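You operate a simulated robot arm through the tools that you are given. There is no shell and no other tool.

Carry out the task below with a simulated robot arm. There is one attempt and no reset: what you move stays moved.

## Task
Jog the tall blue stack square, fit it in the brass hopper and crank the counter to 50.
Fine: zero the counter before winding; the window ends on 50 CARDS, a red slip in the stack; leave the other stacks. Set down upright: tall blue stack.

Only the result counts: the job must be done as asked and must still hold three seconds after the hand-in. Knocking over, shifting, dropping, spilling or breaking anything else fails it.

## Robot
A 6-joint arm with a two-finger gripper, fixed in place. Base frame: the origin is at the foot of the arm, x ahead of it, y to its left, z up. Units: mm, degrees, N and s.
It reaches about 1298 mm from its shoulder. Its first joint turns from -149.0 to 149.0 degrees. Payload 1.57 kg.
The tool frame sits at the grasp point between the pads (the TCP): z along the fingers, y along the line on which they close. The tips reach 21 mm beyond it. Largest opening 70 mm; the body of the gripper starts 50 mm behind the TCP.
Orientation is that of the tool frame in the base frame, as a unit quaternion [w, x, y, z]. With the fingers straight down and closing along the base's y, the tool's x points along the base's -x, its y along +y and its z along -z.

## Interface
- The arm moves only by the tool jog_arm. Its argument "series" is a list of rows, each a list of 7 numbers: the opening, from 0 (shut) to 1 (fully open), then the shift along the tool's x, y, z in mm, then the turn, a rotation vector about the tool's x, y, z in degrees. In form: [[claw, x, y, z, ax, ay, az], ...]. A call has 1 to 20 rows; each row is the pose to reach, as a shift and turn from the pose commanded when the call began, along the tool's axes at that moment. A row lasts 0.2 s, in which the tool goes at most 50 mm and 8.6 degrees; a call with a longer step from one row to the next is refused whole, and so is a gripper value outside its range. Where a pose cannot be reached the arm comes as near as it can. A force on the tool above 40 N (or 10 N above the force at the start of the call, whichever is more), or a blocked arm, ends the call early, and 0.2 s more pass. Each finger halts on what it meets, pressing with about 30 N; the grip force reading is that of the motor and also rises with nothing between the fingers. The clock runs only during rows and for 0.2 s after the last one: add rows that repeat a pose to give the fingers time. It gives the time, the measured TCP pose, the force on the tool (base axes), the opening and the grip force at its end, in the units of the frame above (readings bear some noise), with the torque about the TCP (base axes, N m) and any sound that the robot's microphone picked up.
- Cameras (640 x 400 px; columns grow to the right, rows downward): "scene" is fixed at [50.5, -501.8, 1714.2]; the picture's right is [0.35, -0.94, 0.00], its down [-0.62, -0.23, -0.74] and it looks along [0.70, 0.26, -0.67] (base axes); focal length 339 px, centre (320, 200). "wrist" rides on the gripper at [79, 4, -81] in the tool frame; the picture's right is [-0.05, 1.00, 0.00], its down [-0.67, -0.04, -0.74] and it looks along [-0.74, -0.04, 0.67] (tool axes); focal length 256 px, centre (320, 200). There is no depth. A picture from a camera that has moved, and an enlarged one, comes with that camera's place and axes in the base frame and with its lens.
- capture(camera): a new picture of that camera. The clock stands still meanwhile.
- move_column(by): slides the trunk up (or, below 0, down) by that many mm; the arm rides with it, the base frame stays. It gives what a move gives, with no picture.
- close_up(camera, box): a new picture of the part [left, top, right, bottom] of that camera's present view, enlarged. The clock stands still meanwhile.
- job_done(): hands the job in; it is judged then, once.

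Places have to be worked out from the pictures, the camera data and where the tool is seen. Open the gripper and draw the arm clear of the work before you hand the job in, unless the task says otherwise.

The tools are called as a command line: name --pt "numbers of a row" for each row, then --argument value for the rest, lists and objects as JSON in quotes. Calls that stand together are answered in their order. jog_arm: Moves the arm, as the interface text tells. Its arguments: {"type":"object","properties":{"series":{"type":"array","items":{"type":"array","items":{"type":"number"}}}},"required":["series"]} The other tools are called the same way: move_column (by) slides the trunk up or down; capture (camera) takes a picture; close_up (camera, box) takes an enlarged picture of a part of a camera's view; job_done () hands the job in.

At the start:

```text
t: 0.0
tcp_pos: [578.7, 170.9, 1230.8]
tcp_rot: [0.001, 0.0, 1.0, 0.0]
force: [-0.6, -0.4, 0.0]
moment: [-0.01, 0.0, 0.0]
width: 70.1
gripper_force: 0.0
trunk travel left (down, up): [-913.0, 57.0]
```

scene: 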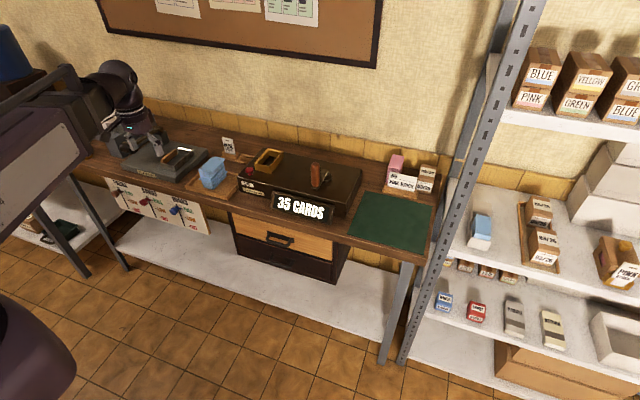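
wrist: 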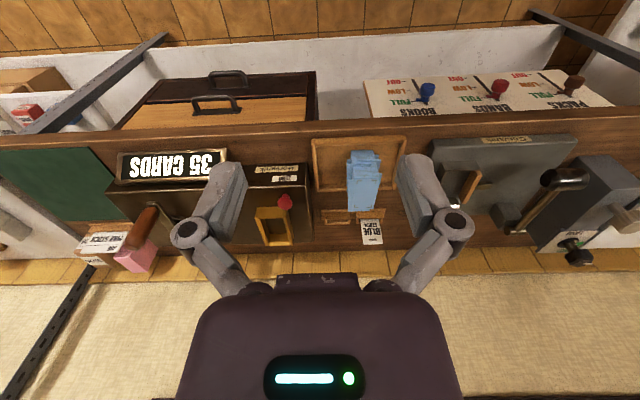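

The scene shows a workbench with a blue stack on a tray, a counter machine with a brass hopper, red button, crank and a "35 CARDS" window. I'll enlarge the parts to read labels before moving.

close_up --camera "scene" --box '[90, 110, 290, 235]'

close_up --camera "scene" --box '[220, 130, 380, 230]'

close_up --camera "wrist" --box '[80, 120, 400, 320]'

close_up --camera "wrist" --box '[300, 120, 640, 290]'

```text
3.20 times, centred on (190, 172) of scene
camera zoom: at [50.5, -501.8, 1714.2], right [0.35, -0.94, 0.0], down [-0.62, -0.23, -0.74], along [0.7, 0.26, -0.67], focal length 1086 px, centre (736, 288)
```

zoom: 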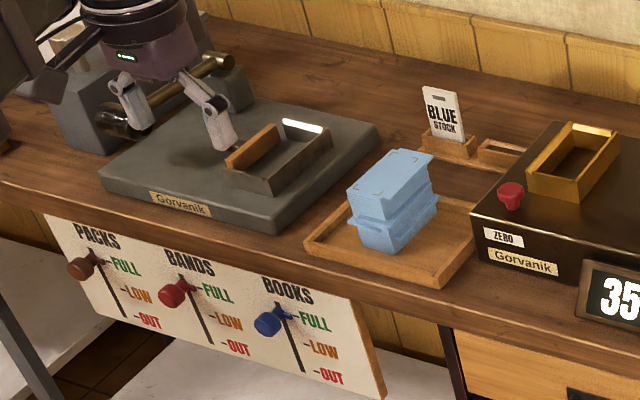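

```text
4.00 times, centred on (300, 180) of scene
camera zoom: at [50.5, -501.8, 1714.2], right [0.35, -0.94, 0.0], down [-0.62, -0.23, -0.74], along [0.7, 0.26, -0.67], focal length 1357 px, centre (400, 280)
```

zoom: 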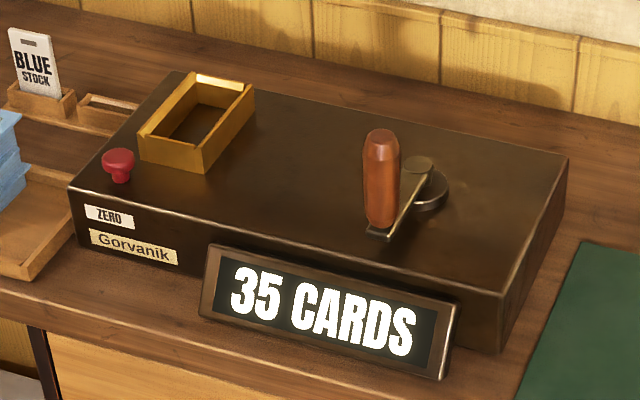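

```text
2.00 times, centred on (240, 220) of wrist
camera zoom: at [500.3, 175.6, 1312.8], right [0.05, 1.0, 0.0], down [0.67, -0.04, 0.74], along [0.74, -0.04, -0.67], focal length 512 px, centre (480, 160)
```

zoom: 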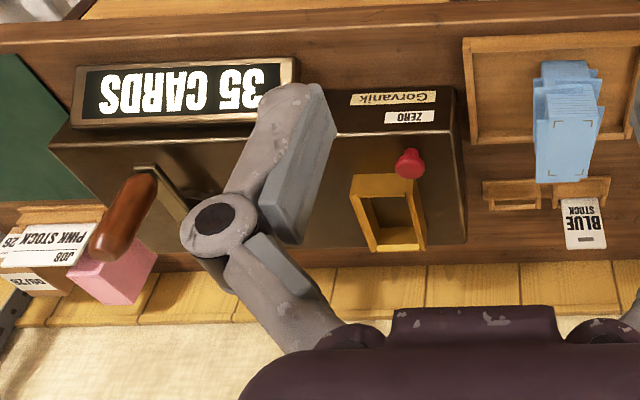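

```text
1.88 times, centred on (470, 205) of wrist
camera zoom: at [500.3, 175.6, 1312.8], right [0.05, 1.0, 0.0], down [0.67, -0.04, 0.74], along [0.74, -0.04, -0.67], focal length 482 px, centre (38, 191)
```

zoom: 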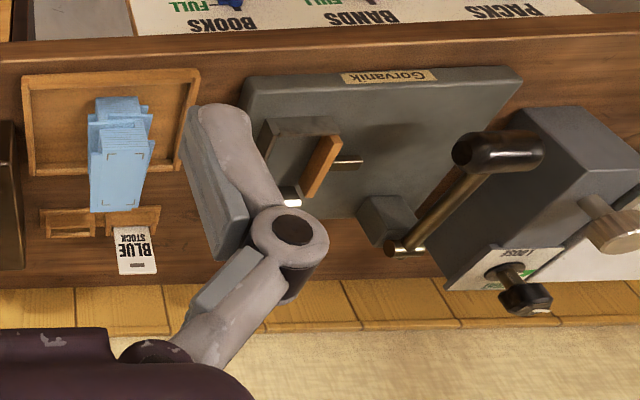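

The red ZERO knob triangulates to about [886, 82, 966], and the bench top to about z 860. I'll move the arm over to look at the grey jogger station from closer up.

jog_arm --pt "1 -2 38 18 0 0 0" --pt "1 -4 76 37 0 0 0" --pt "1 -6 114 55 0 0 0" --pt "1 -8 153 74 0 0 0" --pt "1 -10 191 92 0 0 0" --pt "1 -11 229 111 0 0 0" --pt "1 -11 229 111 0 0 0"

capture --camera "wrist"

close_up --camera "scene" --box '[90, 110, 250, 210]'

```text
t: 1.6
tcp_pos: [589.7, 396.1, 1232.2]
tcp_rot: [0.0, 0.0, 1.0, 0.0]
force: [0.7, 0.1, 0.3]
moment: [-0.01, 0.01, 0.01]
width: 70.1
gripper_force: 0.1
out of reach, approached as far as the arm can: row 1, 2, 3, 4, 5, 6, 7
trunk travel left (down, up): [-913.0, 57.0]
```

```text
taken
camera wrist: at [510.8, 399.3, 1313.0], right [0.05, 1.0, 0.0], down [0.67, -0.04, 0.74], along [0.74, -0.04, -0.67], focal length 256 px, centre (320, 200)
```

wrist: 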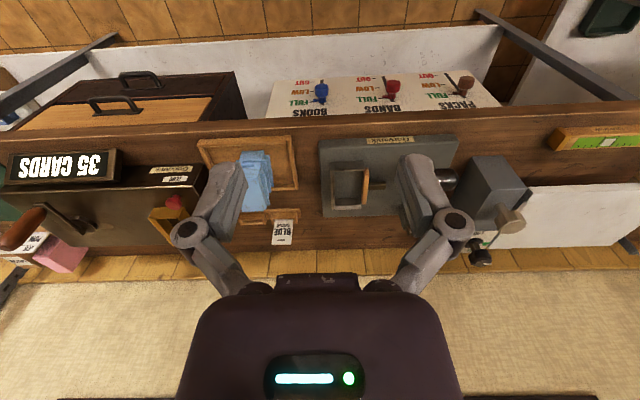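

```text
4.00 times, centred on (170, 160) of scene
camera zoom: at [50.5, -501.8, 1714.2], right [0.35, -0.94, 0.0], down [-0.62, -0.23, -0.74], along [0.7, 0.26, -0.67], focal length 1357 px, centre (920, 360)
```

zoom: 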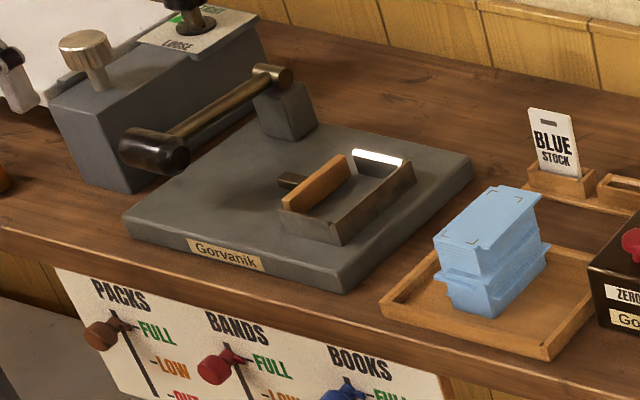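

The trunk must come down for the arm to go lower. TCP is in front of the bench at z 1232, so I lower the trunk 150 mm and look again.

move_column --by -150

capture --camera "wrist"

capture --camera "scene"

```text
t: 3.4
tcp_pos: [590.2, 395.1, 1082.6]
tcp_rot: [0.0, -0.001, 1.0, 0.0]
force: [1.3, -0.7, -0.3]
moment: [0.02, -0.01, 0.01]
width: 69.9
gripper_force: 0.0
trunk travel left (down, up): [-763.0, 207.0]
```

```text
taken
camera wrist: at [511.0, 399.6, 1162.9], right [0.05, 1.0, 0.0], down [0.67, -0.04, 0.74], along [0.74, -0.04, -0.67], focal length 256 px, centre (320, 200)
```

wrist: 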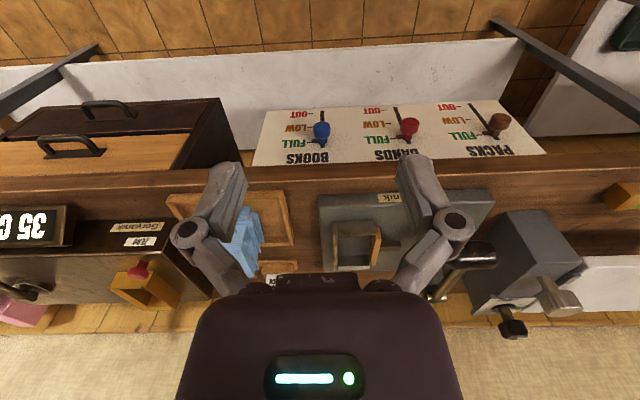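

```text
taken
```

scene: 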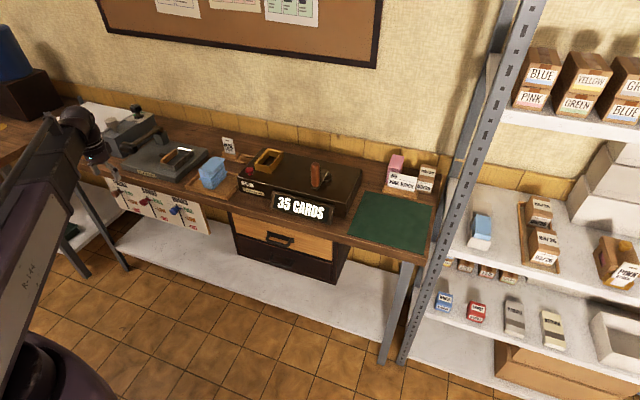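

The jogger is now unobstructed from the scene camera; I enlarge the jogger and its side box.

close_up --camera "scene" --box '[90, 95, 218, 175]'

close_up --camera "scene" --box '[180, 125, 260, 205]'

close_up --camera "wrist" --box '[300, 160, 600, 350]'

close_up --camera "scene" --box '[220, 130, 380, 230]'

```text
5.00 times, centred on (154, 135) of scene
camera zoom: at [50.5, -501.8, 1714.2], right [0.35, -0.94, 0.0], down [-0.62, -0.23, -0.74], along [0.7, 0.26, -0.67], focal length 1697 px, centre (1150, 525)
```

zoom: 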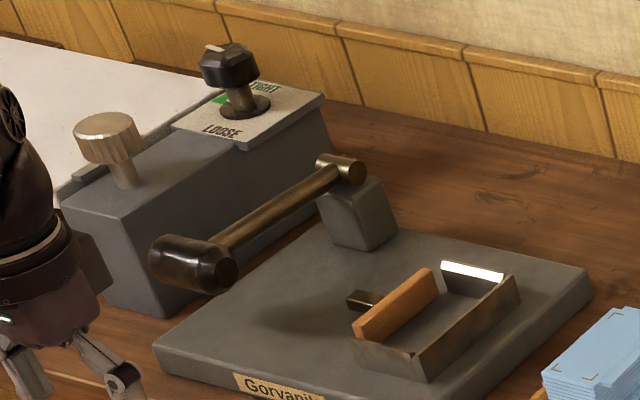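

```text
5.00 times, centred on (220, 165) of scene
camera zoom: at [50.5, -501.8, 1714.2], right [0.35, -0.94, 0.0], down [-0.62, -0.23, -0.74], along [0.7, 0.26, -0.67], focal length 1697 px, centre (820, 375)
```

zoom: 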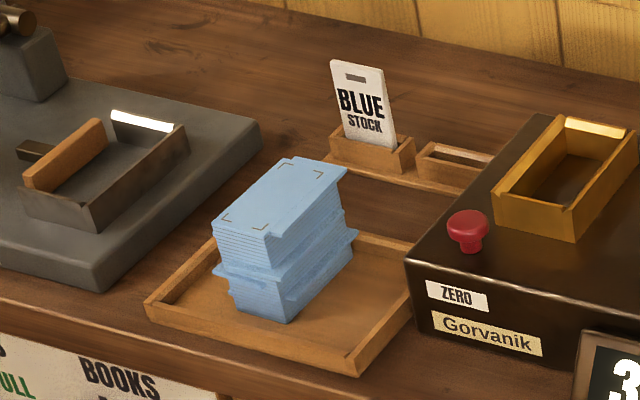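

```text
2.11 times, centred on (450, 255) of wrist
camera zoom: at [511.0, 399.6, 1162.9], right [0.05, 1.0, 0.0], down [0.67, -0.04, 0.74], along [0.74, -0.04, -0.67], focal length 539 px, centre (46, 84)
```

zoom: 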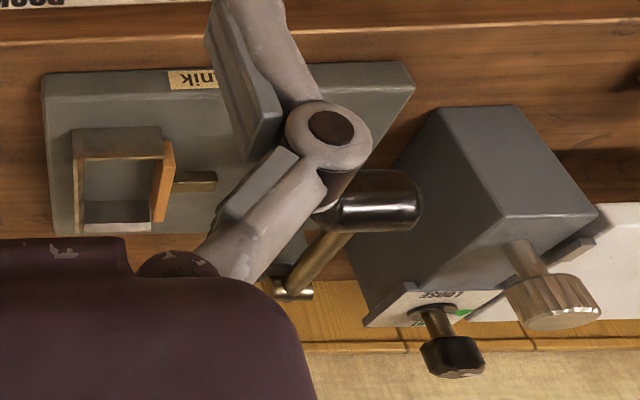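

```text
4.00 times, centred on (300, 180) of scene
camera zoom: at [50.5, -501.8, 1714.2], right [0.35, -0.94, 0.0], down [-0.62, -0.23, -0.74], along [0.7, 0.26, -0.67], focal length 1357 px, centre (400, 280)
```

zoom: 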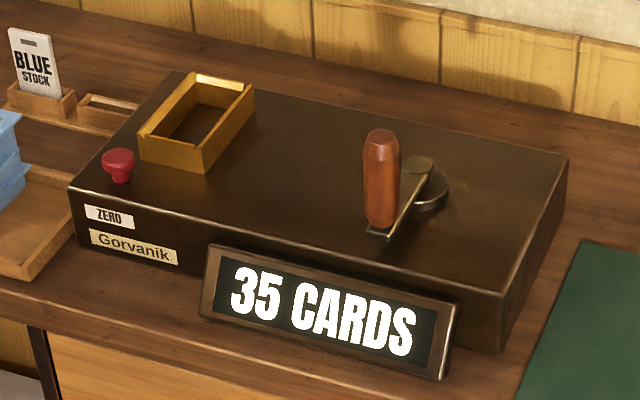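

I can see the jogger pocket (grey U-fence with a wooden paddle and lever with a black handle), the tray with the misaligned blue stack, and the counter. I move the wrist camera in front of the blue stack for accurate measurements.

jog_arm --pt "1 -5 -45 7 0 0 0" --pt "1 -10 -90 14 0 0 0" --pt "1 -10 -125 22 0 0 0" --pt "1 -10 -125 22 0 0 0"

close_up --camera "wrist" --box '[230, 100, 410, 290]'

capture --camera "wrist"

```text
t: 4.3
tcp_pos: [597.7, 269.0, 1080.7]
tcp_rot: [0.0, -0.001, 1.0, 0.0]
force: [0.0, -0.1, 0.8]
moment: [0.0, -0.02, -0.01]
width: 70.0
gripper_force: 0.0
out of reach, approached as far as the arm can: row 1, 2, 3, 4
trunk travel left (down, up): [-763.0, 207.0]
```

```text
2.11 times, centred on (320, 195) of wrist
camera zoom: at [519.6, 273.5, 1162.8], right [0.05, 1.0, 0.0], down [0.67, -0.04, 0.74], along [0.74, -0.04, -0.67], focal length 539 px, centre (320, 210)
```

zoom: 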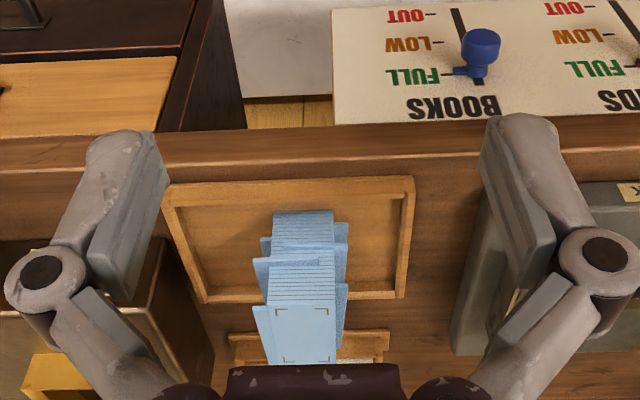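

```text
taken
camera wrist: at [519.6, 273.5, 1162.8], right [0.05, 1.0, 0.0], down [0.67, -0.04, 0.74], along [0.74, -0.04, -0.67], focal length 256 px, centre (320, 200)
```

wrist: 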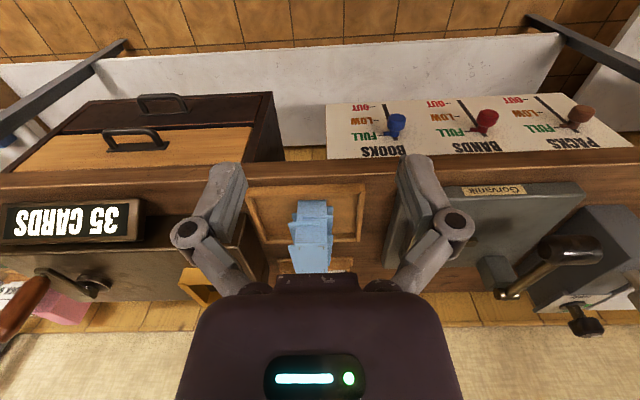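

The stack is about 30–40 mm wide with jutting cards; I want a straight-down view. I tilt the tool about 48° about y while moving forward so the wrist camera looks vertically down from about z 1200 over the stack.

jog_arm --pt "1 -38 -1 -5 0 6.8 0" --pt "1 -76 -2 -10 0 13.6 0" --pt "1 -114 -4 -15 0 20.5 0" --pt "1 -152 -5 -20 0 27.3 0" --pt "1 -190 -6 -20 0 34.1 0" --pt "1 -228 -8 -20 0 41 0" --pt "1 -267 -9 -20 0 47.8 0" --pt "1 -267 -9 -20 0 47.8 0"

capture --camera "wrist"

capture --camera "scene"

```text
t: 6.2
tcp_pos: [845.9, 302.2, 1106.3]
tcp_rot: [-0.25, 0.022, 0.967, 0.052]
force: [0.4, 0.1, 0.3]
moment: [0.03, 0.0, -0.01]
width: 70.0
gripper_force: 0.0
out of reach, approached as far as the arm can: row 1, 2, 3, 5, 6, 7, 8
trunk travel left (down, up): [-763.0, 207.0]
```

```text
taken
camera wrist: at [816.9, 298.6, 1215.7], right [0.12, 0.99, 0.06], down [0.94, -0.13, 0.32], along [0.33, 0.02, -0.95], focal length 256 px, centre (320, 200)
```

wrist: 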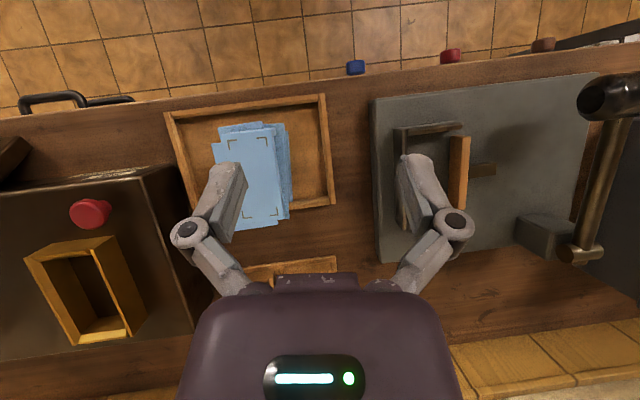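

```text
taken
```

scene: 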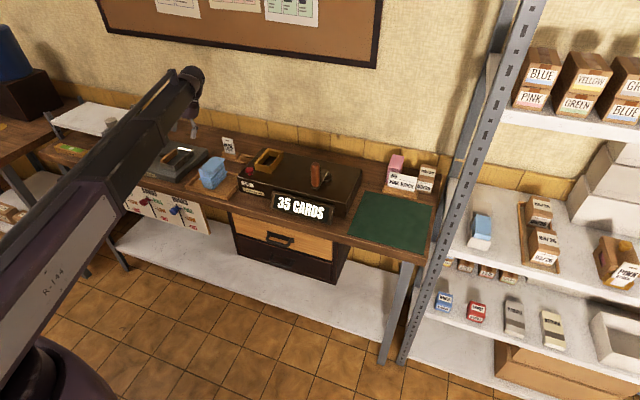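

This near-overhead view is useful. I enlarge the hopper, the stack and the jogger pocket in it.

close_up --camera "wrist" --box '[0, 140, 240, 360]'

close_up --camera "wrist" --box '[150, 60, 390, 280]'

close_up --camera "wrist" --box '[360, 60, 640, 280]'

close_up --camera "scene" --box '[225, 135, 305, 205]'

```text
1.82 times, centred on (120, 250) of wrist
camera zoom: at [816.9, 298.6, 1215.7], right [0.12, 0.99, 0.06], down [0.94, -0.13, 0.32], along [0.33, 0.02, -0.95], focal length 465 px, centre (684, 109)
```

zoom: 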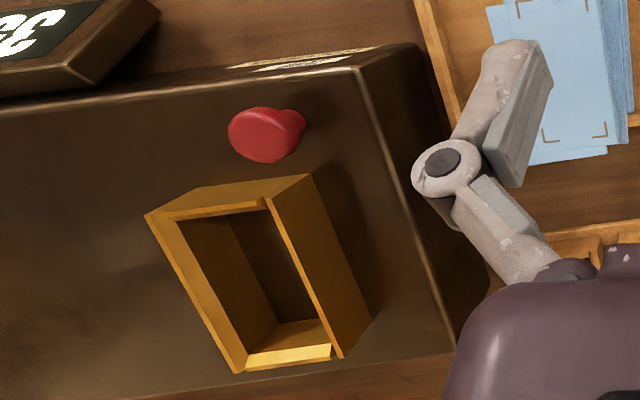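

```text
1.82 times, centred on (270, 170) of wrist
camera zoom: at [816.9, 298.6, 1215.7], right [0.12, 0.99, 0.06], down [0.94, -0.13, 0.32], along [0.33, 0.02, -0.95], focal length 465 px, centre (411, 254)
```

zoom: 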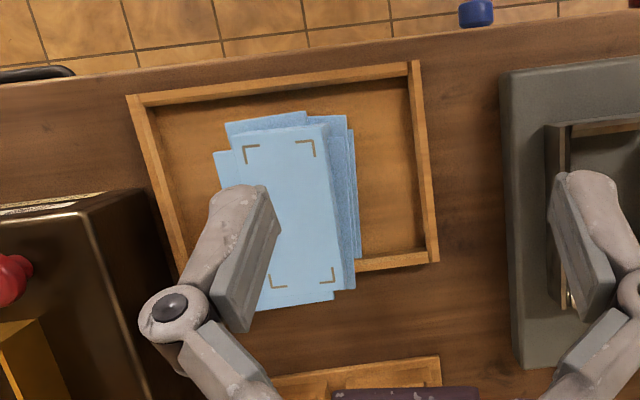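

```text
1.82 times, centred on (500, 170) of wrist
camera zoom: at [816.9, 298.6, 1215.7], right [0.12, 0.99, 0.06], down [0.94, -0.13, 0.32], along [0.33, 0.02, -0.95], focal length 465 px, centre (-7, 254)
```

zoom: 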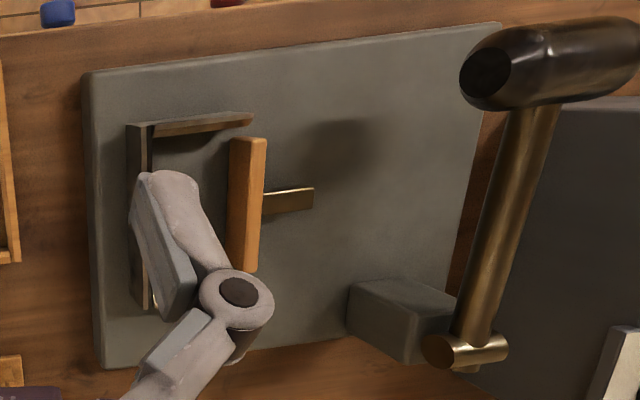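

```text
5.71 times, centred on (265, 170) of scene
camera zoom: at [50.5, -501.8, 1714.2], right [0.35, -0.94, 0.0], down [-0.62, -0.23, -0.74], along [0.7, 0.26, -0.67], focal length 1939 px, centre (634, 371)
```

zoom: 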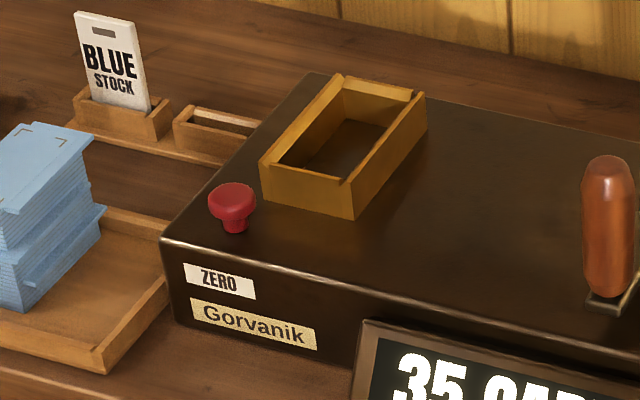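

The pocket, tray and hopper are clear. Now I straighten the tool back to fingers-down around [830, 260, 1166] to see whether the arm reaches there with vertical fingers.

jog_arm --pt "1 10 -9 -12 1.5 -7.2 -0.6" --pt "1 21 -18 -24 3 -14.4 -1.2" --pt "1 32 -28 -37 4.5 -21.6 -1.9" --pt "1 42.5 -37.4 -49.3 6.0 -28.9 -2.5" --pt "1 42.5 -37.4 -49.3 6.0 -28.9 -2.5"

capture --camera "wrist"

capture --camera "scene"

```text
t: 7.3
tcp_pos: [831.7, 257.7, 1082.4]
tcp_rot: [0.0, 0.0, 1.0, 0.0]
force: [0.3, 0.2, -0.5]
moment: [0.01, -0.02, -0.01]
width: 69.8
gripper_force: 0.0
out of reach, approached as far as the arm can: row 1, 2, 3, 4, 5
trunk travel left (down, up): [-763.0, 207.0]
```

```text
taken
camera wrist: at [754.0, 261.4, 1162.8], right [0.05, 1.0, 0.0], down [0.67, -0.04, 0.74], along [0.74, -0.04, -0.67], focal length 256 px, centre (320, 200)
```

wrist: 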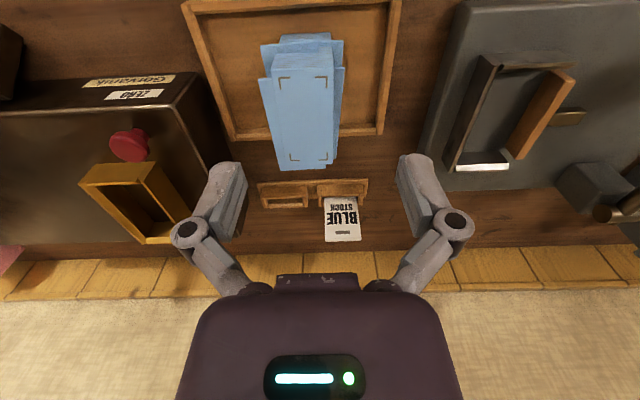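

```text
taken
```

scene: 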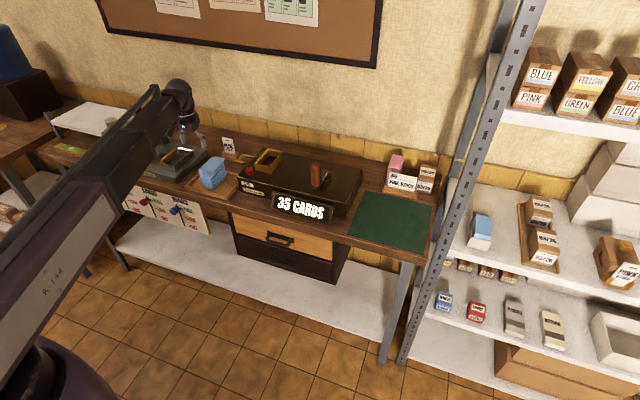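

With fingers vertical the TCP height is fixed by the trunk (always 1082 at this trunk setting): this arm moves in the horizontal plane, the trunk sets z. This viewpoint is ideal, so I enlarge each item for measurement.

close_up --camera "wrist" --box '[240, 0, 400, 180]'

close_up --camera "wrist" --box '[60, 110, 220, 260]'

close_up --camera "wrist" --box '[420, 20, 640, 220]'

close_up --camera "wrist" --box '[0, 0, 260, 200]'

```text
2.22 times, centred on (320, 90) of wrist
camera zoom: at [754.0, 261.4, 1162.8], right [0.05, 1.0, 0.0], down [0.67, -0.04, 0.74], along [0.74, -0.04, -0.67], focal length 569 px, centre (320, 444)
```

zoom: 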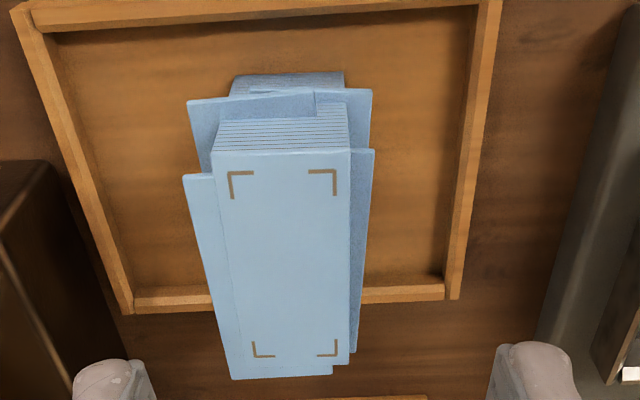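

```text
2.67 times, centred on (140, 185) of wrist
camera zoom: at [754.0, 261.4, 1162.8], right [0.05, 1.0, 0.0], down [0.67, -0.04, 0.74], along [0.74, -0.04, -0.67], focal length 683 px, centre (800, 240)
```

zoom: 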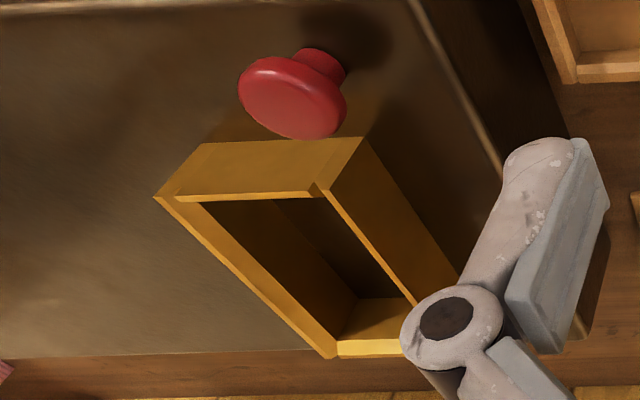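

```text
2.00 times, centred on (530, 120) of wrist
camera zoom: at [754.0, 261.4, 1162.8], right [0.05, 1.0, 0.0], down [0.67, -0.04, 0.74], along [0.74, -0.04, -0.67], focal length 512 px, centre (-100, 360)
```

zoom: 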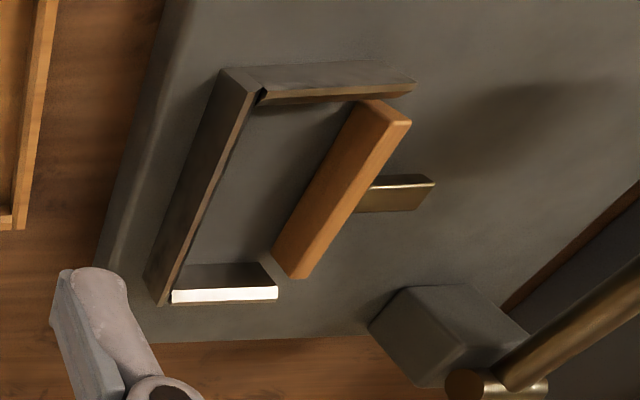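

```text
2.00 times, centred on (130, 100) of wrist
camera zoom: at [754.0, 261.4, 1162.8], right [0.05, 1.0, 0.0], down [0.67, -0.04, 0.74], along [0.74, -0.04, -0.67], focal length 512 px, centre (700, 400)
```

zoom: 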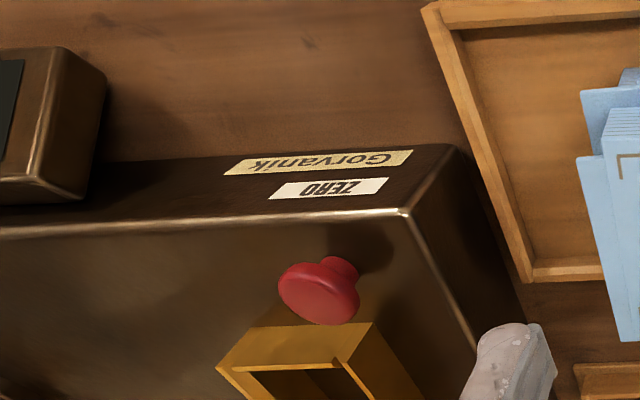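

Stack top is near z 972, top card about x 825–914, y 223–267, with cards jutting to roughly y 208 and 277. I take tighter zooms of the stack, and of the pocket and hopper from the fixed camera.

close_up --camera "scene" --box '[190, 147, 238, 197]'

close_up --camera "scene" --box '[250, 140, 290, 170]'

close_up --camera "scene" --box '[150, 140, 214, 180]'

close_up --camera "scene" --box '[295, 155, 345, 195]'

```text
8.00 times, centred on (214, 172) of scene
camera zoom: at [50.5, -501.8, 1714.2], right [0.35, -0.94, 0.0], down [-0.62, -0.23, -0.74], along [0.7, 0.26, -0.67], focal length 2714 px, centre (1168, 424)
```

zoom: 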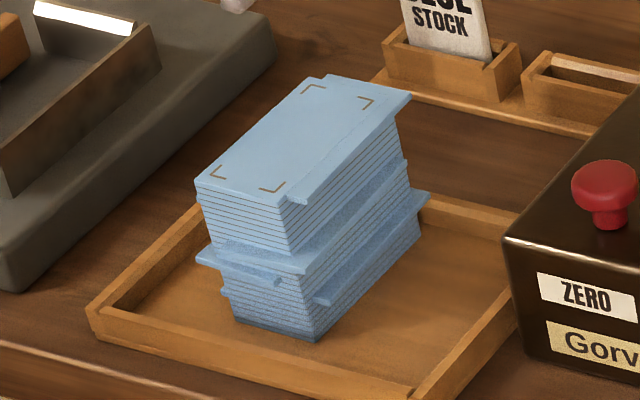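

```text
13.33 times, centred on (270, 155) of scene
camera zoom: at [50.5, -501.8, 1714.2], right [0.35, -0.94, 0.0], down [-0.62, -0.23, -0.74], along [0.7, 0.26, -0.67], focal length 4524 px, centre (987, 800)
```

zoom: 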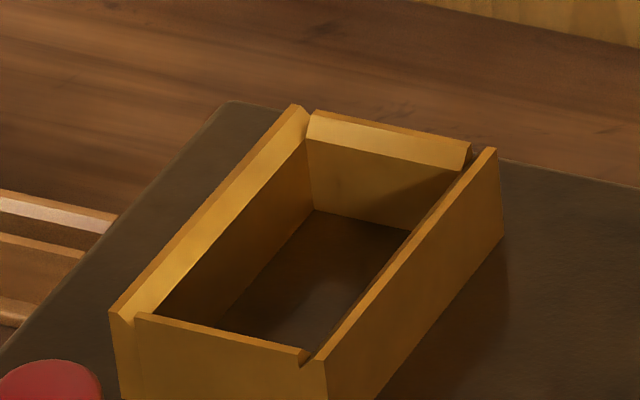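

```text
10.00 times, centred on (182, 160) of scene
camera zoom: at [50.5, -501.8, 1714.2], right [0.35, -0.94, 0.0], down [-0.62, -0.23, -0.74], along [0.7, 0.26, -0.67], focal length 3393 px, centre (1700, 600)
```

zoom: 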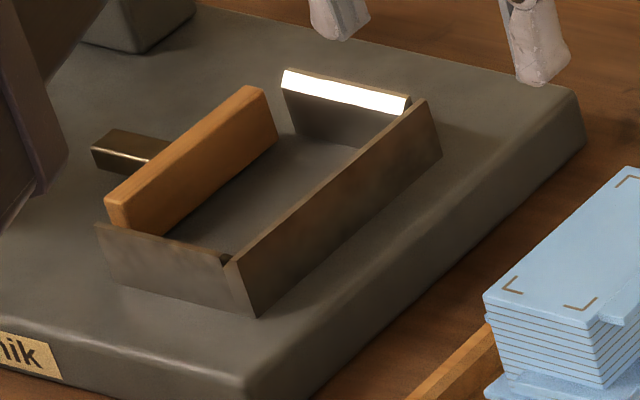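

```text
10.00 times, centred on (320, 175) of scene
camera zoom: at [50.5, -501.8, 1714.2], right [0.35, -0.94, 0.0], down [-0.62, -0.23, -0.74], along [0.7, 0.26, -0.67], focal length 3393 px, centre (320, 450)
```

zoom: 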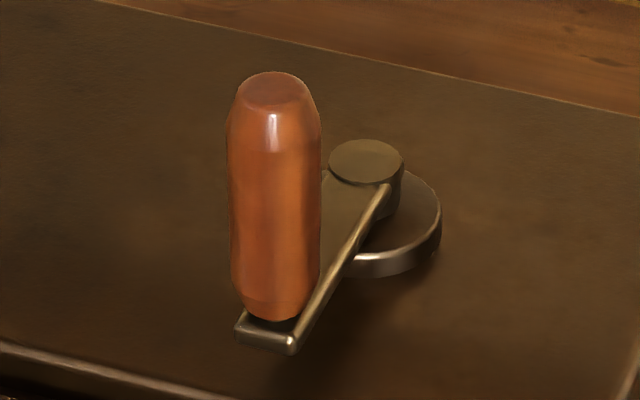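

The crank has a vertical wooden handle on a horizontal arm (vertical axis); the jogger lever swings in a vertical plane about a hub near [1018, 602, 968] with its black handle near [858, 610, 970]. I move to get the jogger pocket in the wrist camera's clear window.

jog_arm --pt "1 10 40 0 0 0 0" --pt "1 20 80 0 0 0 0" --pt "1 30 120 0 0 0 0" --pt "1 40 155 0 0 0 0" --pt "1 40 155 0 0 0 0"

capture --camera "wrist"

close_up --camera "wrist" --box '[230, 60, 410, 240]'

close_up --camera "wrist" --box '[400, 20, 640, 260]'

```text
t: 8.6
tcp_pos: [789.1, 415.6, 1081.8]
tcp_rot: [-0.001, 0.001, 1.0, 0.0]
force: [0.1, -0.1, 0.1]
moment: [-0.02, 0.03, 0.0]
width: 70.1
gripper_force: 0.1
trunk travel left (down, up): [-763.0, 207.0]
```

```text
taken
camera wrist: at [711.1, 420.6, 1163.0], right [0.05, 1.0, 0.0], down [0.67, -0.04, 0.74], along [0.74, -0.04, -0.67], focal length 256 px, centre (320, 200)
```

wrist: 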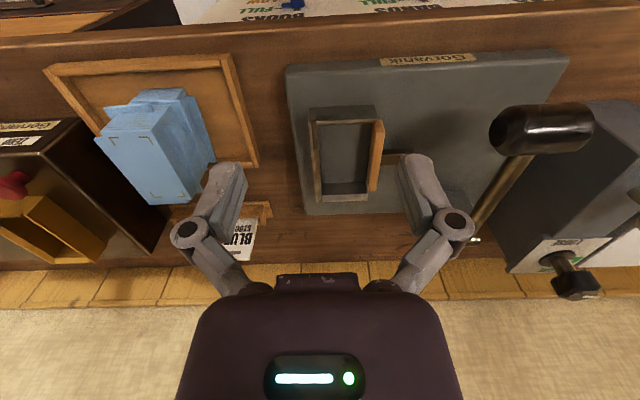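

```text
2.22 times, centred on (320, 150) of wrist
camera zoom: at [711.1, 420.6, 1163.0], right [0.05, 1.0, 0.0], down [0.67, -0.04, 0.74], along [0.74, -0.04, -0.67], focal length 569 px, centre (320, 311)
```

zoom: 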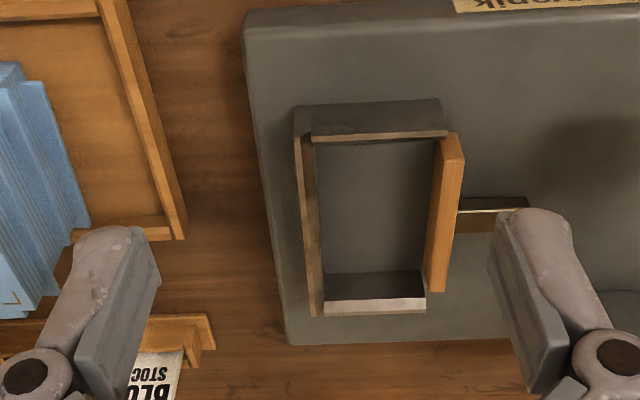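

```text
1.67 times, centred on (520, 140) of wrist
camera zoom: at [711.1, 420.6, 1163.0], right [0.05, 1.0, 0.0], down [0.67, -0.04, 0.74], along [0.74, -0.04, -0.67], focal length 427 px, centre (-13, 300)
```

zoom: 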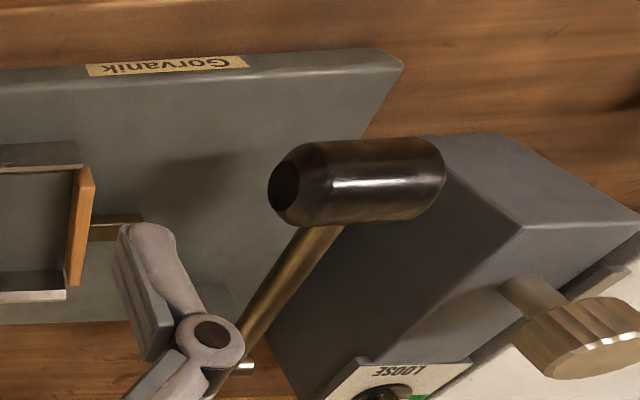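

Geometry so far: pocket fence top z≈938, inner about x 847–952, y 411 to paddle at ~468; plate top z≈914; stack main body about x 825–914, y 223–267, z 883–972. I now move directly above the stack at centre [869.5, 243] and lower partway to check alignment.

jog_arm --pt "1 -16 -35 0 0 0 0" --pt "1 -32 -70 0 0 0 0" --pt "1 -48 -105 0 0 0 0" --pt "1 -64 -140 0 0 0 0" --pt "1 -80.4 -172.6 0 0 0 0" --pt "1 -80.4 -172.6 0 0 0 0"

move_column --by -65

capture --camera "wrist"

capture --camera "scene"

```text
t: 9.9
tcp_pos: [870.5, 245.2, 1081.9]
tcp_rot: [-0.001, 0.0, 1.0, 0.001]
force: [0.3, 0.4, -0.3]
moment: [-0.03, 0.01, -0.03]
width: 70.0
gripper_force: 0.0
out of reach, approached as far as the arm can: row 4, 5
trunk travel left (down, up): [-763.0, 207.0]
```

```text
t: 11.0
tcp_pos: [871.1, 245.7, 1016.3]
tcp_rot: [0.0, 0.001, 1.0, 0.001]
force: [-0.1, 0.4, 1.0]
moment: [0.01, 0.01, -0.02]
width: 69.9
gripper_force: 0.2
trunk travel left (down, up): [-698.0, 272.0]
```

```text
taken
camera wrist: at [793.2, 249.7, 1098.1], right [0.05, 1.0, 0.0], down [0.67, -0.04, 0.74], along [0.74, -0.04, -0.67], focal length 256 px, centre (320, 200)
```

wrist: 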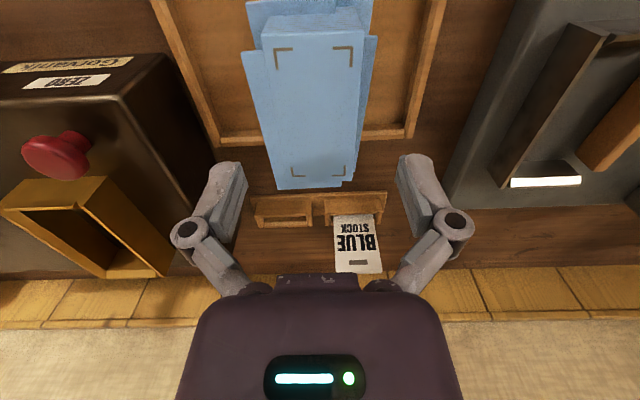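

```text
taken
```

scene: 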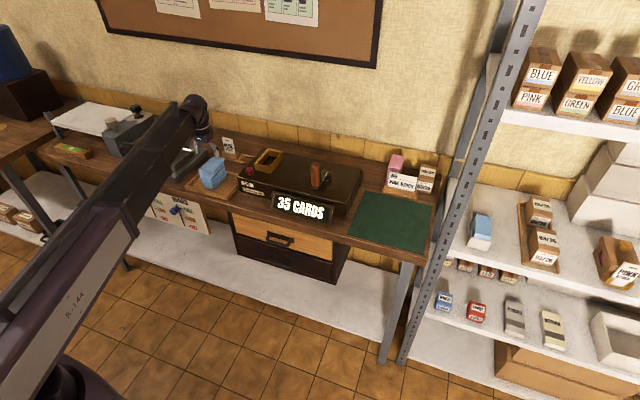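

Alignment check from here: the top card frame is centred about y 244.8 at the front and 242.2 at the back. I zoom on the juts to confirm finger clearance before descending.

close_up --camera "wrist" --box '[230, 0, 400, 200]'

close_up --camera "wrist" --box '[0, 40, 240, 290]'

```text
2.00 times, centred on (315, 100) of wrist
camera zoom: at [793.2, 249.7, 1098.1], right [0.05, 1.0, 0.0], down [0.67, -0.04, 0.74], along [0.74, -0.04, -0.67], focal length 512 px, centre (330, 400)
```

zoom: 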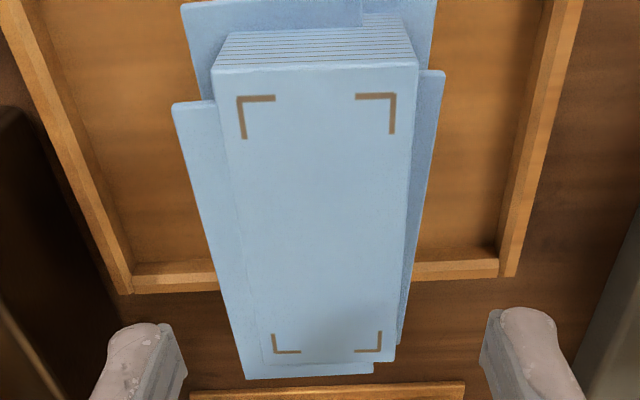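

```text
1.60 times, centred on (120, 165) of wrist
camera zoom: at [793.2, 249.7, 1098.1], right [0.05, 1.0, 0.0], down [0.67, -0.04, 0.74], along [0.74, -0.04, -0.67], focal length 410 px, centre (640, 256)
```

zoom: 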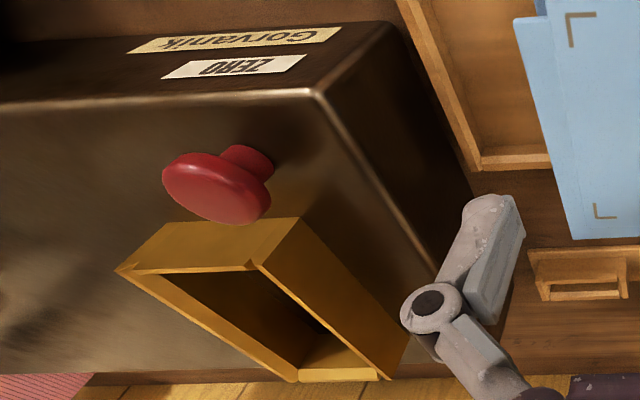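

The juts at x≈870 span about y 210 to 274, so I centre the open fingers at y≈242.5 with ~2 mm clearance each side. I nudge there first.

jog_arm --pt "1 1 -3 0 0 0 0" --pt "1 1 -3 0 0 0 0" --pt "1 1 -3 0 0 0 0"

```text
t: 11.8
tcp_pos: [871.7, 243.1, 1016.2]
tcp_rot: [0.0, 0.001, 1.0, 0.001]
force: [0.2, 0.4, 0.4]
moment: [-0.01, 0.01, -0.01]
width: 70.1
gripper_force: 0.1
trunk travel left (down, up): [-698.0, 272.0]
```

At [871.7, 243.1]; I lower in two steps, watching forces, starting with 45 mm (tips to about z 950).

move_column --by -45

capture --camera "wrist"

close_up --camera "scene" --box '[180, 120, 250, 200]'

```text
t: 12.7
tcp_pos: [870.7, 243.4, 972.2]
tcp_rot: [-0.001, 0.0, 1.0, 0.001]
force: [-0.5, 0.7, -0.4]
moment: [-0.01, 0.01, -0.02]
width: 70.1
gripper_force: 0.0
trunk travel left (down, up): [-653.0, 317.0]
```

```text
taken
camera wrist: at [792.1, 246.8, 1053.1], right [0.05, 1.0, 0.0], down [0.67, -0.04, 0.74], along [0.74, -0.04, -0.67], focal length 256 px, centre (320, 200)
```

wrist: 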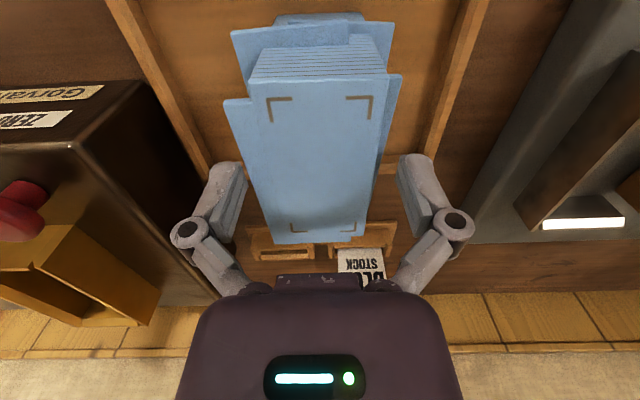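

```text
5.00 times, centred on (215, 160) of scene
camera zoom: at [50.5, -501.8, 1714.2], right [0.35, -0.94, 0.0], down [-0.62, -0.23, -0.74], along [0.7, 0.26, -0.67], focal length 1697 px, centre (845, 400)
```

zoom: 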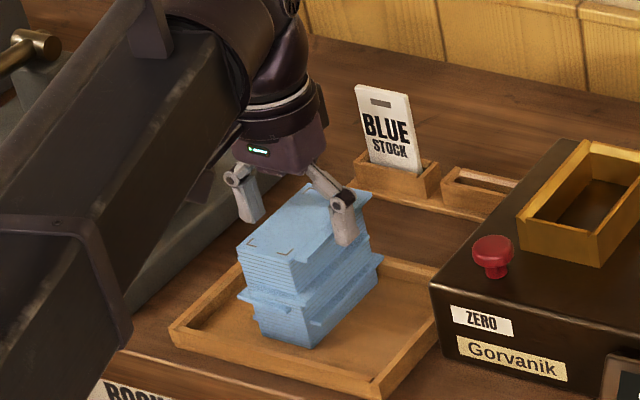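

The fingers straddle the stack cleanly. I lower another 27 mm to TCP z≈945.

move_column --by -27

capture --camera "wrist"

```text
t: 13.4
tcp_pos: [870.9, 242.9, 944.4]
tcp_rot: [-0.001, 0.001, 1.0, 0.001]
force: [0.1, -0.3, 0.6]
moment: [0.02, -0.04, -0.05]
width: 70.0
gripper_force: 0.1
trunk travel left (down, up): [-626.0, 344.0]
```

```text
taken
camera wrist: at [792.1, 246.9, 1026.0], right [0.05, 1.0, 0.0], down [0.67, -0.04, 0.74], along [0.74, -0.04, -0.67], focal length 256 px, centre (320, 200)
```

wrist: 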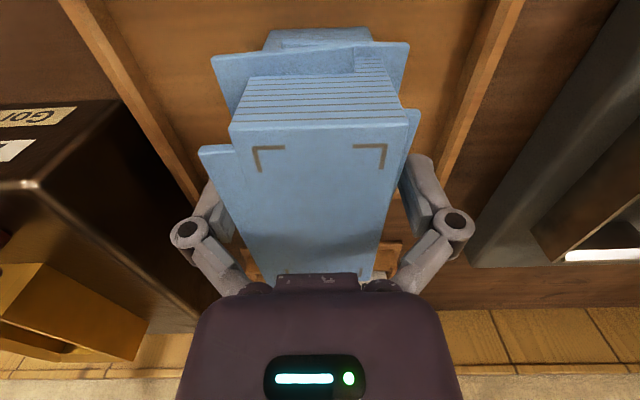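

No contact so far. I close the fingers gradually and read where they halt.

jog_arm --pt "0.95 0 0 0 0 0 0" --pt "0.9 0 0 0 0 0 0" --pt "0.85 0 0 0 0 0 0" --pt "0.8 0 0 0 0 0 0" --pt "0.75 0 0 0 0 0 0" --pt "0.7 0 0 0 0 0 0"

capture --camera "wrist"

```text
t: 14.8
tcp_pos: [870.3, 242.3, 944.2]
tcp_rot: [-0.001, 0.001, 1.0, 0.001]
force: [0.2, -0.2, 0.6]
moment: [0.0, 0.0, 0.02]
width: 48.8
gripper_force: 0.1
trunk travel left (down, up): [-626.0, 344.0]
```

```text
taken
camera wrist: at [792.1, 246.9, 1026.0], right [0.05, 1.0, 0.0], down [0.67, -0.04, 0.74], along [0.74, -0.04, -0.67], focal length 256 px, centre (320, 200)
```

wrist: 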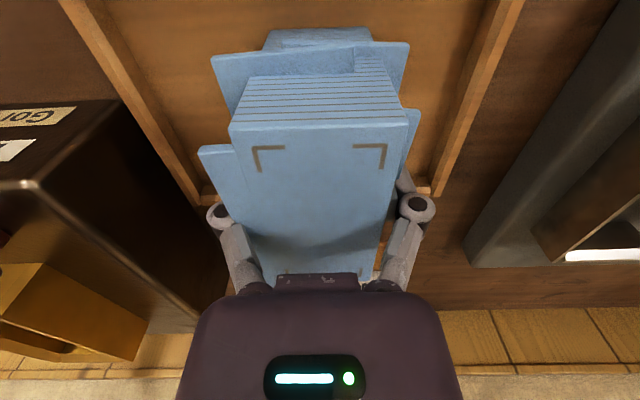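

The fingers pass through the visual juts, so the solid body is the ~44 mm core. I continue closing onto it.

jog_arm --pt "0.66 0 0 0 0 0 0" --pt "0.62 0 0 0 0 0 0" --pt "0.58 0 0 0 0 0 0" --pt "0.54 0 0 0 0 0 0" --pt "0.5 0 0 0 0 0 0" --pt "0.5 0 0 0 0 0 0"

```text
t: 16.2
tcp_pos: [870.2, 242.8, 945.1]
tcp_rot: [-0.001, 0.001, 1.0, 0.001]
force: [1.1, 2.0, 4.2]
moment: [0.12, -0.02, -0.07]
width: 46.0
gripper_force: 29.7
trunk travel left (down, up): [-626.0, 344.0]
```

Gripped at 46 mm with 30 N. I lift 80 mm and check the stack comes along upright.

move_column --by 80

capture --camera "wrist"

close_up --camera "scene" --box '[150, 110, 250, 200]'

```text
t: 17.4
tcp_pos: [870.0, 242.7, 1023.7]
tcp_rot: [-0.002, 0.002, 1.0, 0.0]
force: [0.3, 0.4, -3.1]
moment: [-0.04, 0.04, 0.01]
width: 45.9
gripper_force: 29.6
trunk travel left (down, up): [-706.0, 264.0]
```

```text
taken
camera wrist: at [792.4, 247.0, 1105.7], right [0.05, 1.0, 0.0], down [0.67, -0.04, 0.74], along [0.74, -0.04, -0.67], focal length 256 px, centre (320, 200)
```

wrist: 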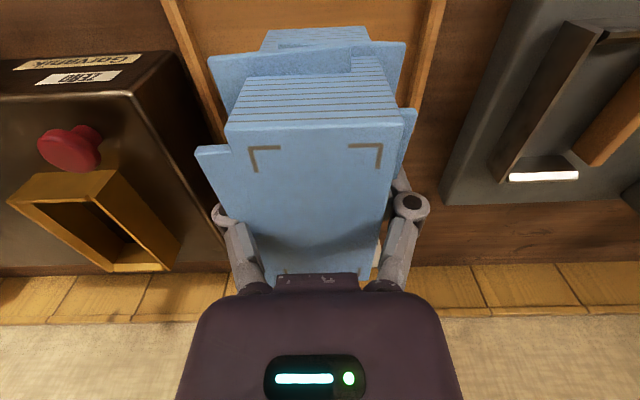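

```text
4.44 times, centred on (200, 155) of scene
camera zoom: at [50.5, -501.8, 1714.2], right [0.35, -0.94, 0.0], down [-0.62, -0.23, -0.74], along [0.7, 0.26, -0.67], focal length 1508 px, centre (853, 400)
```

zoom: 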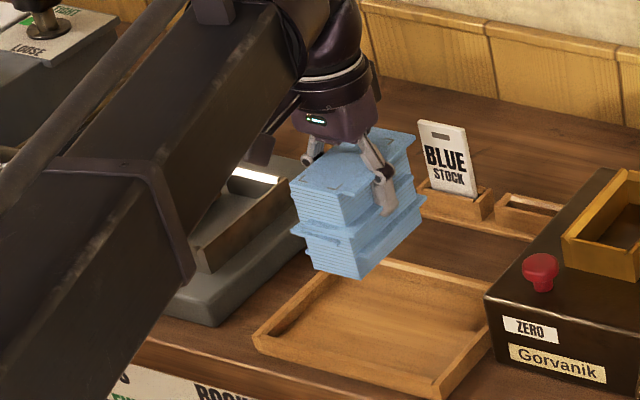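

Stack is held (about 3 N weight) and upright. I carry it at base z≈962 (fence top 938) to above the pocket centre [900, 439.5].

jog_arm --pt "0.5 -2 12 0 0 0 0" --pt "0.5 -5 36 0 0 0 0" --pt "0.5 -9 62 0 0 0 0" --pt "0.5 -13 88 0 0 0 0" --pt "0.5 -17 114 0 0 0 0" --pt "0.5 -21 140 0 0 0 0" --pt "0.5 -25 166 0 0 0 0" --pt "0.5 -28 188 0 0 0 0" --pt "0.5 -30 196.8 0 0 0 0" --pt "0.5 -30 196.8 0 0 0 0"

capture --camera "wrist"

close_up --camera "scene" --box '[140, 110, 230, 180]'

```text
t: 19.6
tcp_pos: [900.2, 440.5, 1024.4]
tcp_rot: [-0.001, 0.0, 1.0, 0.0]
force: [0.5, -0.1, -2.2]
moment: [0.01, -0.01, -0.01]
width: 46.0
gripper_force: 30.0
trunk travel left (down, up): [-706.0, 264.0]
```

```text
taken
camera wrist: at [822.8, 444.1, 1105.7], right [0.05, 1.0, 0.0], down [0.67, -0.04, 0.74], along [0.74, -0.04, -0.67], focal length 256 px, centre (320, 200)
```

wrist: 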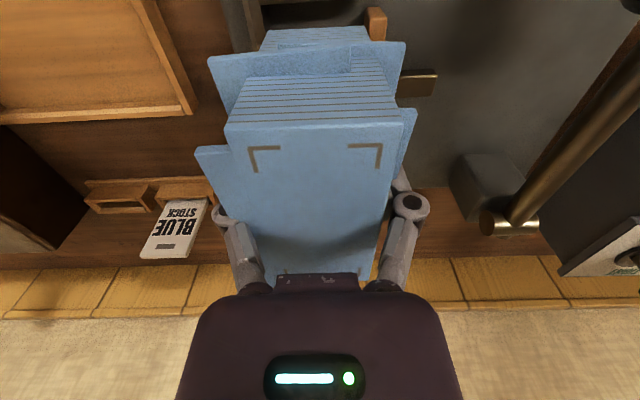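

```text
5.71 times, centred on (185, 145) of scene
camera zoom: at [50.5, -501.8, 1714.2], right [0.35, -0.94, 0.0], down [-0.62, -0.23, -0.74], along [0.7, 0.26, -0.67], focal length 1939 px, centre (1091, 514)
```

zoom: 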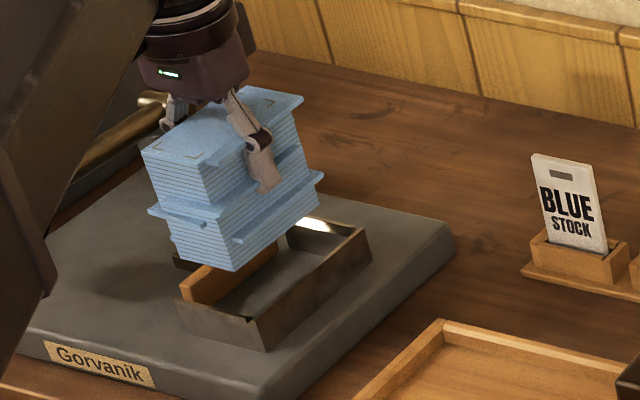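

Above the pocket with the stack at about x 856–944, y 418–463, inside the pocket limits. I lower 38 mm first, then check.

move_column --by -38

capture --camera "wrist"

close_up --camera "scene" --box '[140, 110, 230, 180]'

```text
t: 20.4
tcp_pos: [901.2, 439.4, 986.8]
tcp_rot: [-0.001, 0.001, 1.0, 0.0]
force: [0.1, -0.6, -2.1]
moment: [0.0, -0.01, 0.01]
width: 45.8
gripper_force: 29.7
trunk travel left (down, up): [-668.0, 302.0]
```

```text
taken
camera wrist: at [822.8, 443.7, 1067.8], right [0.05, 1.0, 0.0], down [0.67, -0.04, 0.74], along [0.74, -0.04, -0.67], focal length 256 px, centre (320, 200)
```

wrist: 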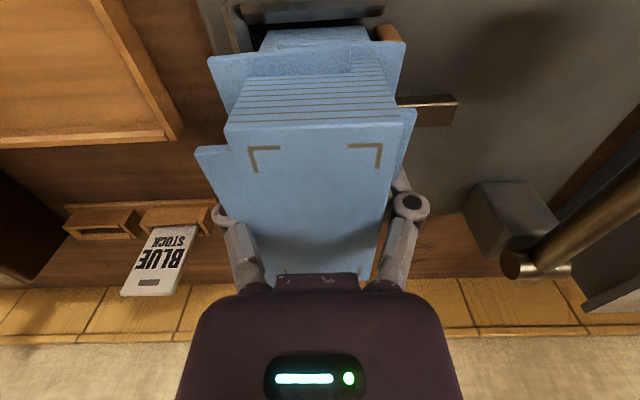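

```text
5.71 times, centred on (185, 145) of scene
camera zoom: at [50.5, -501.8, 1714.2], right [0.35, -0.94, 0.0], down [-0.62, -0.23, -0.74], along [0.7, 0.26, -0.67], focal length 1939 px, centre (1091, 514)
```

zoom: 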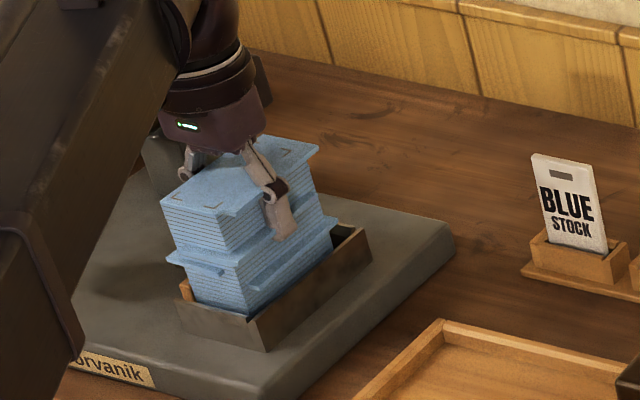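

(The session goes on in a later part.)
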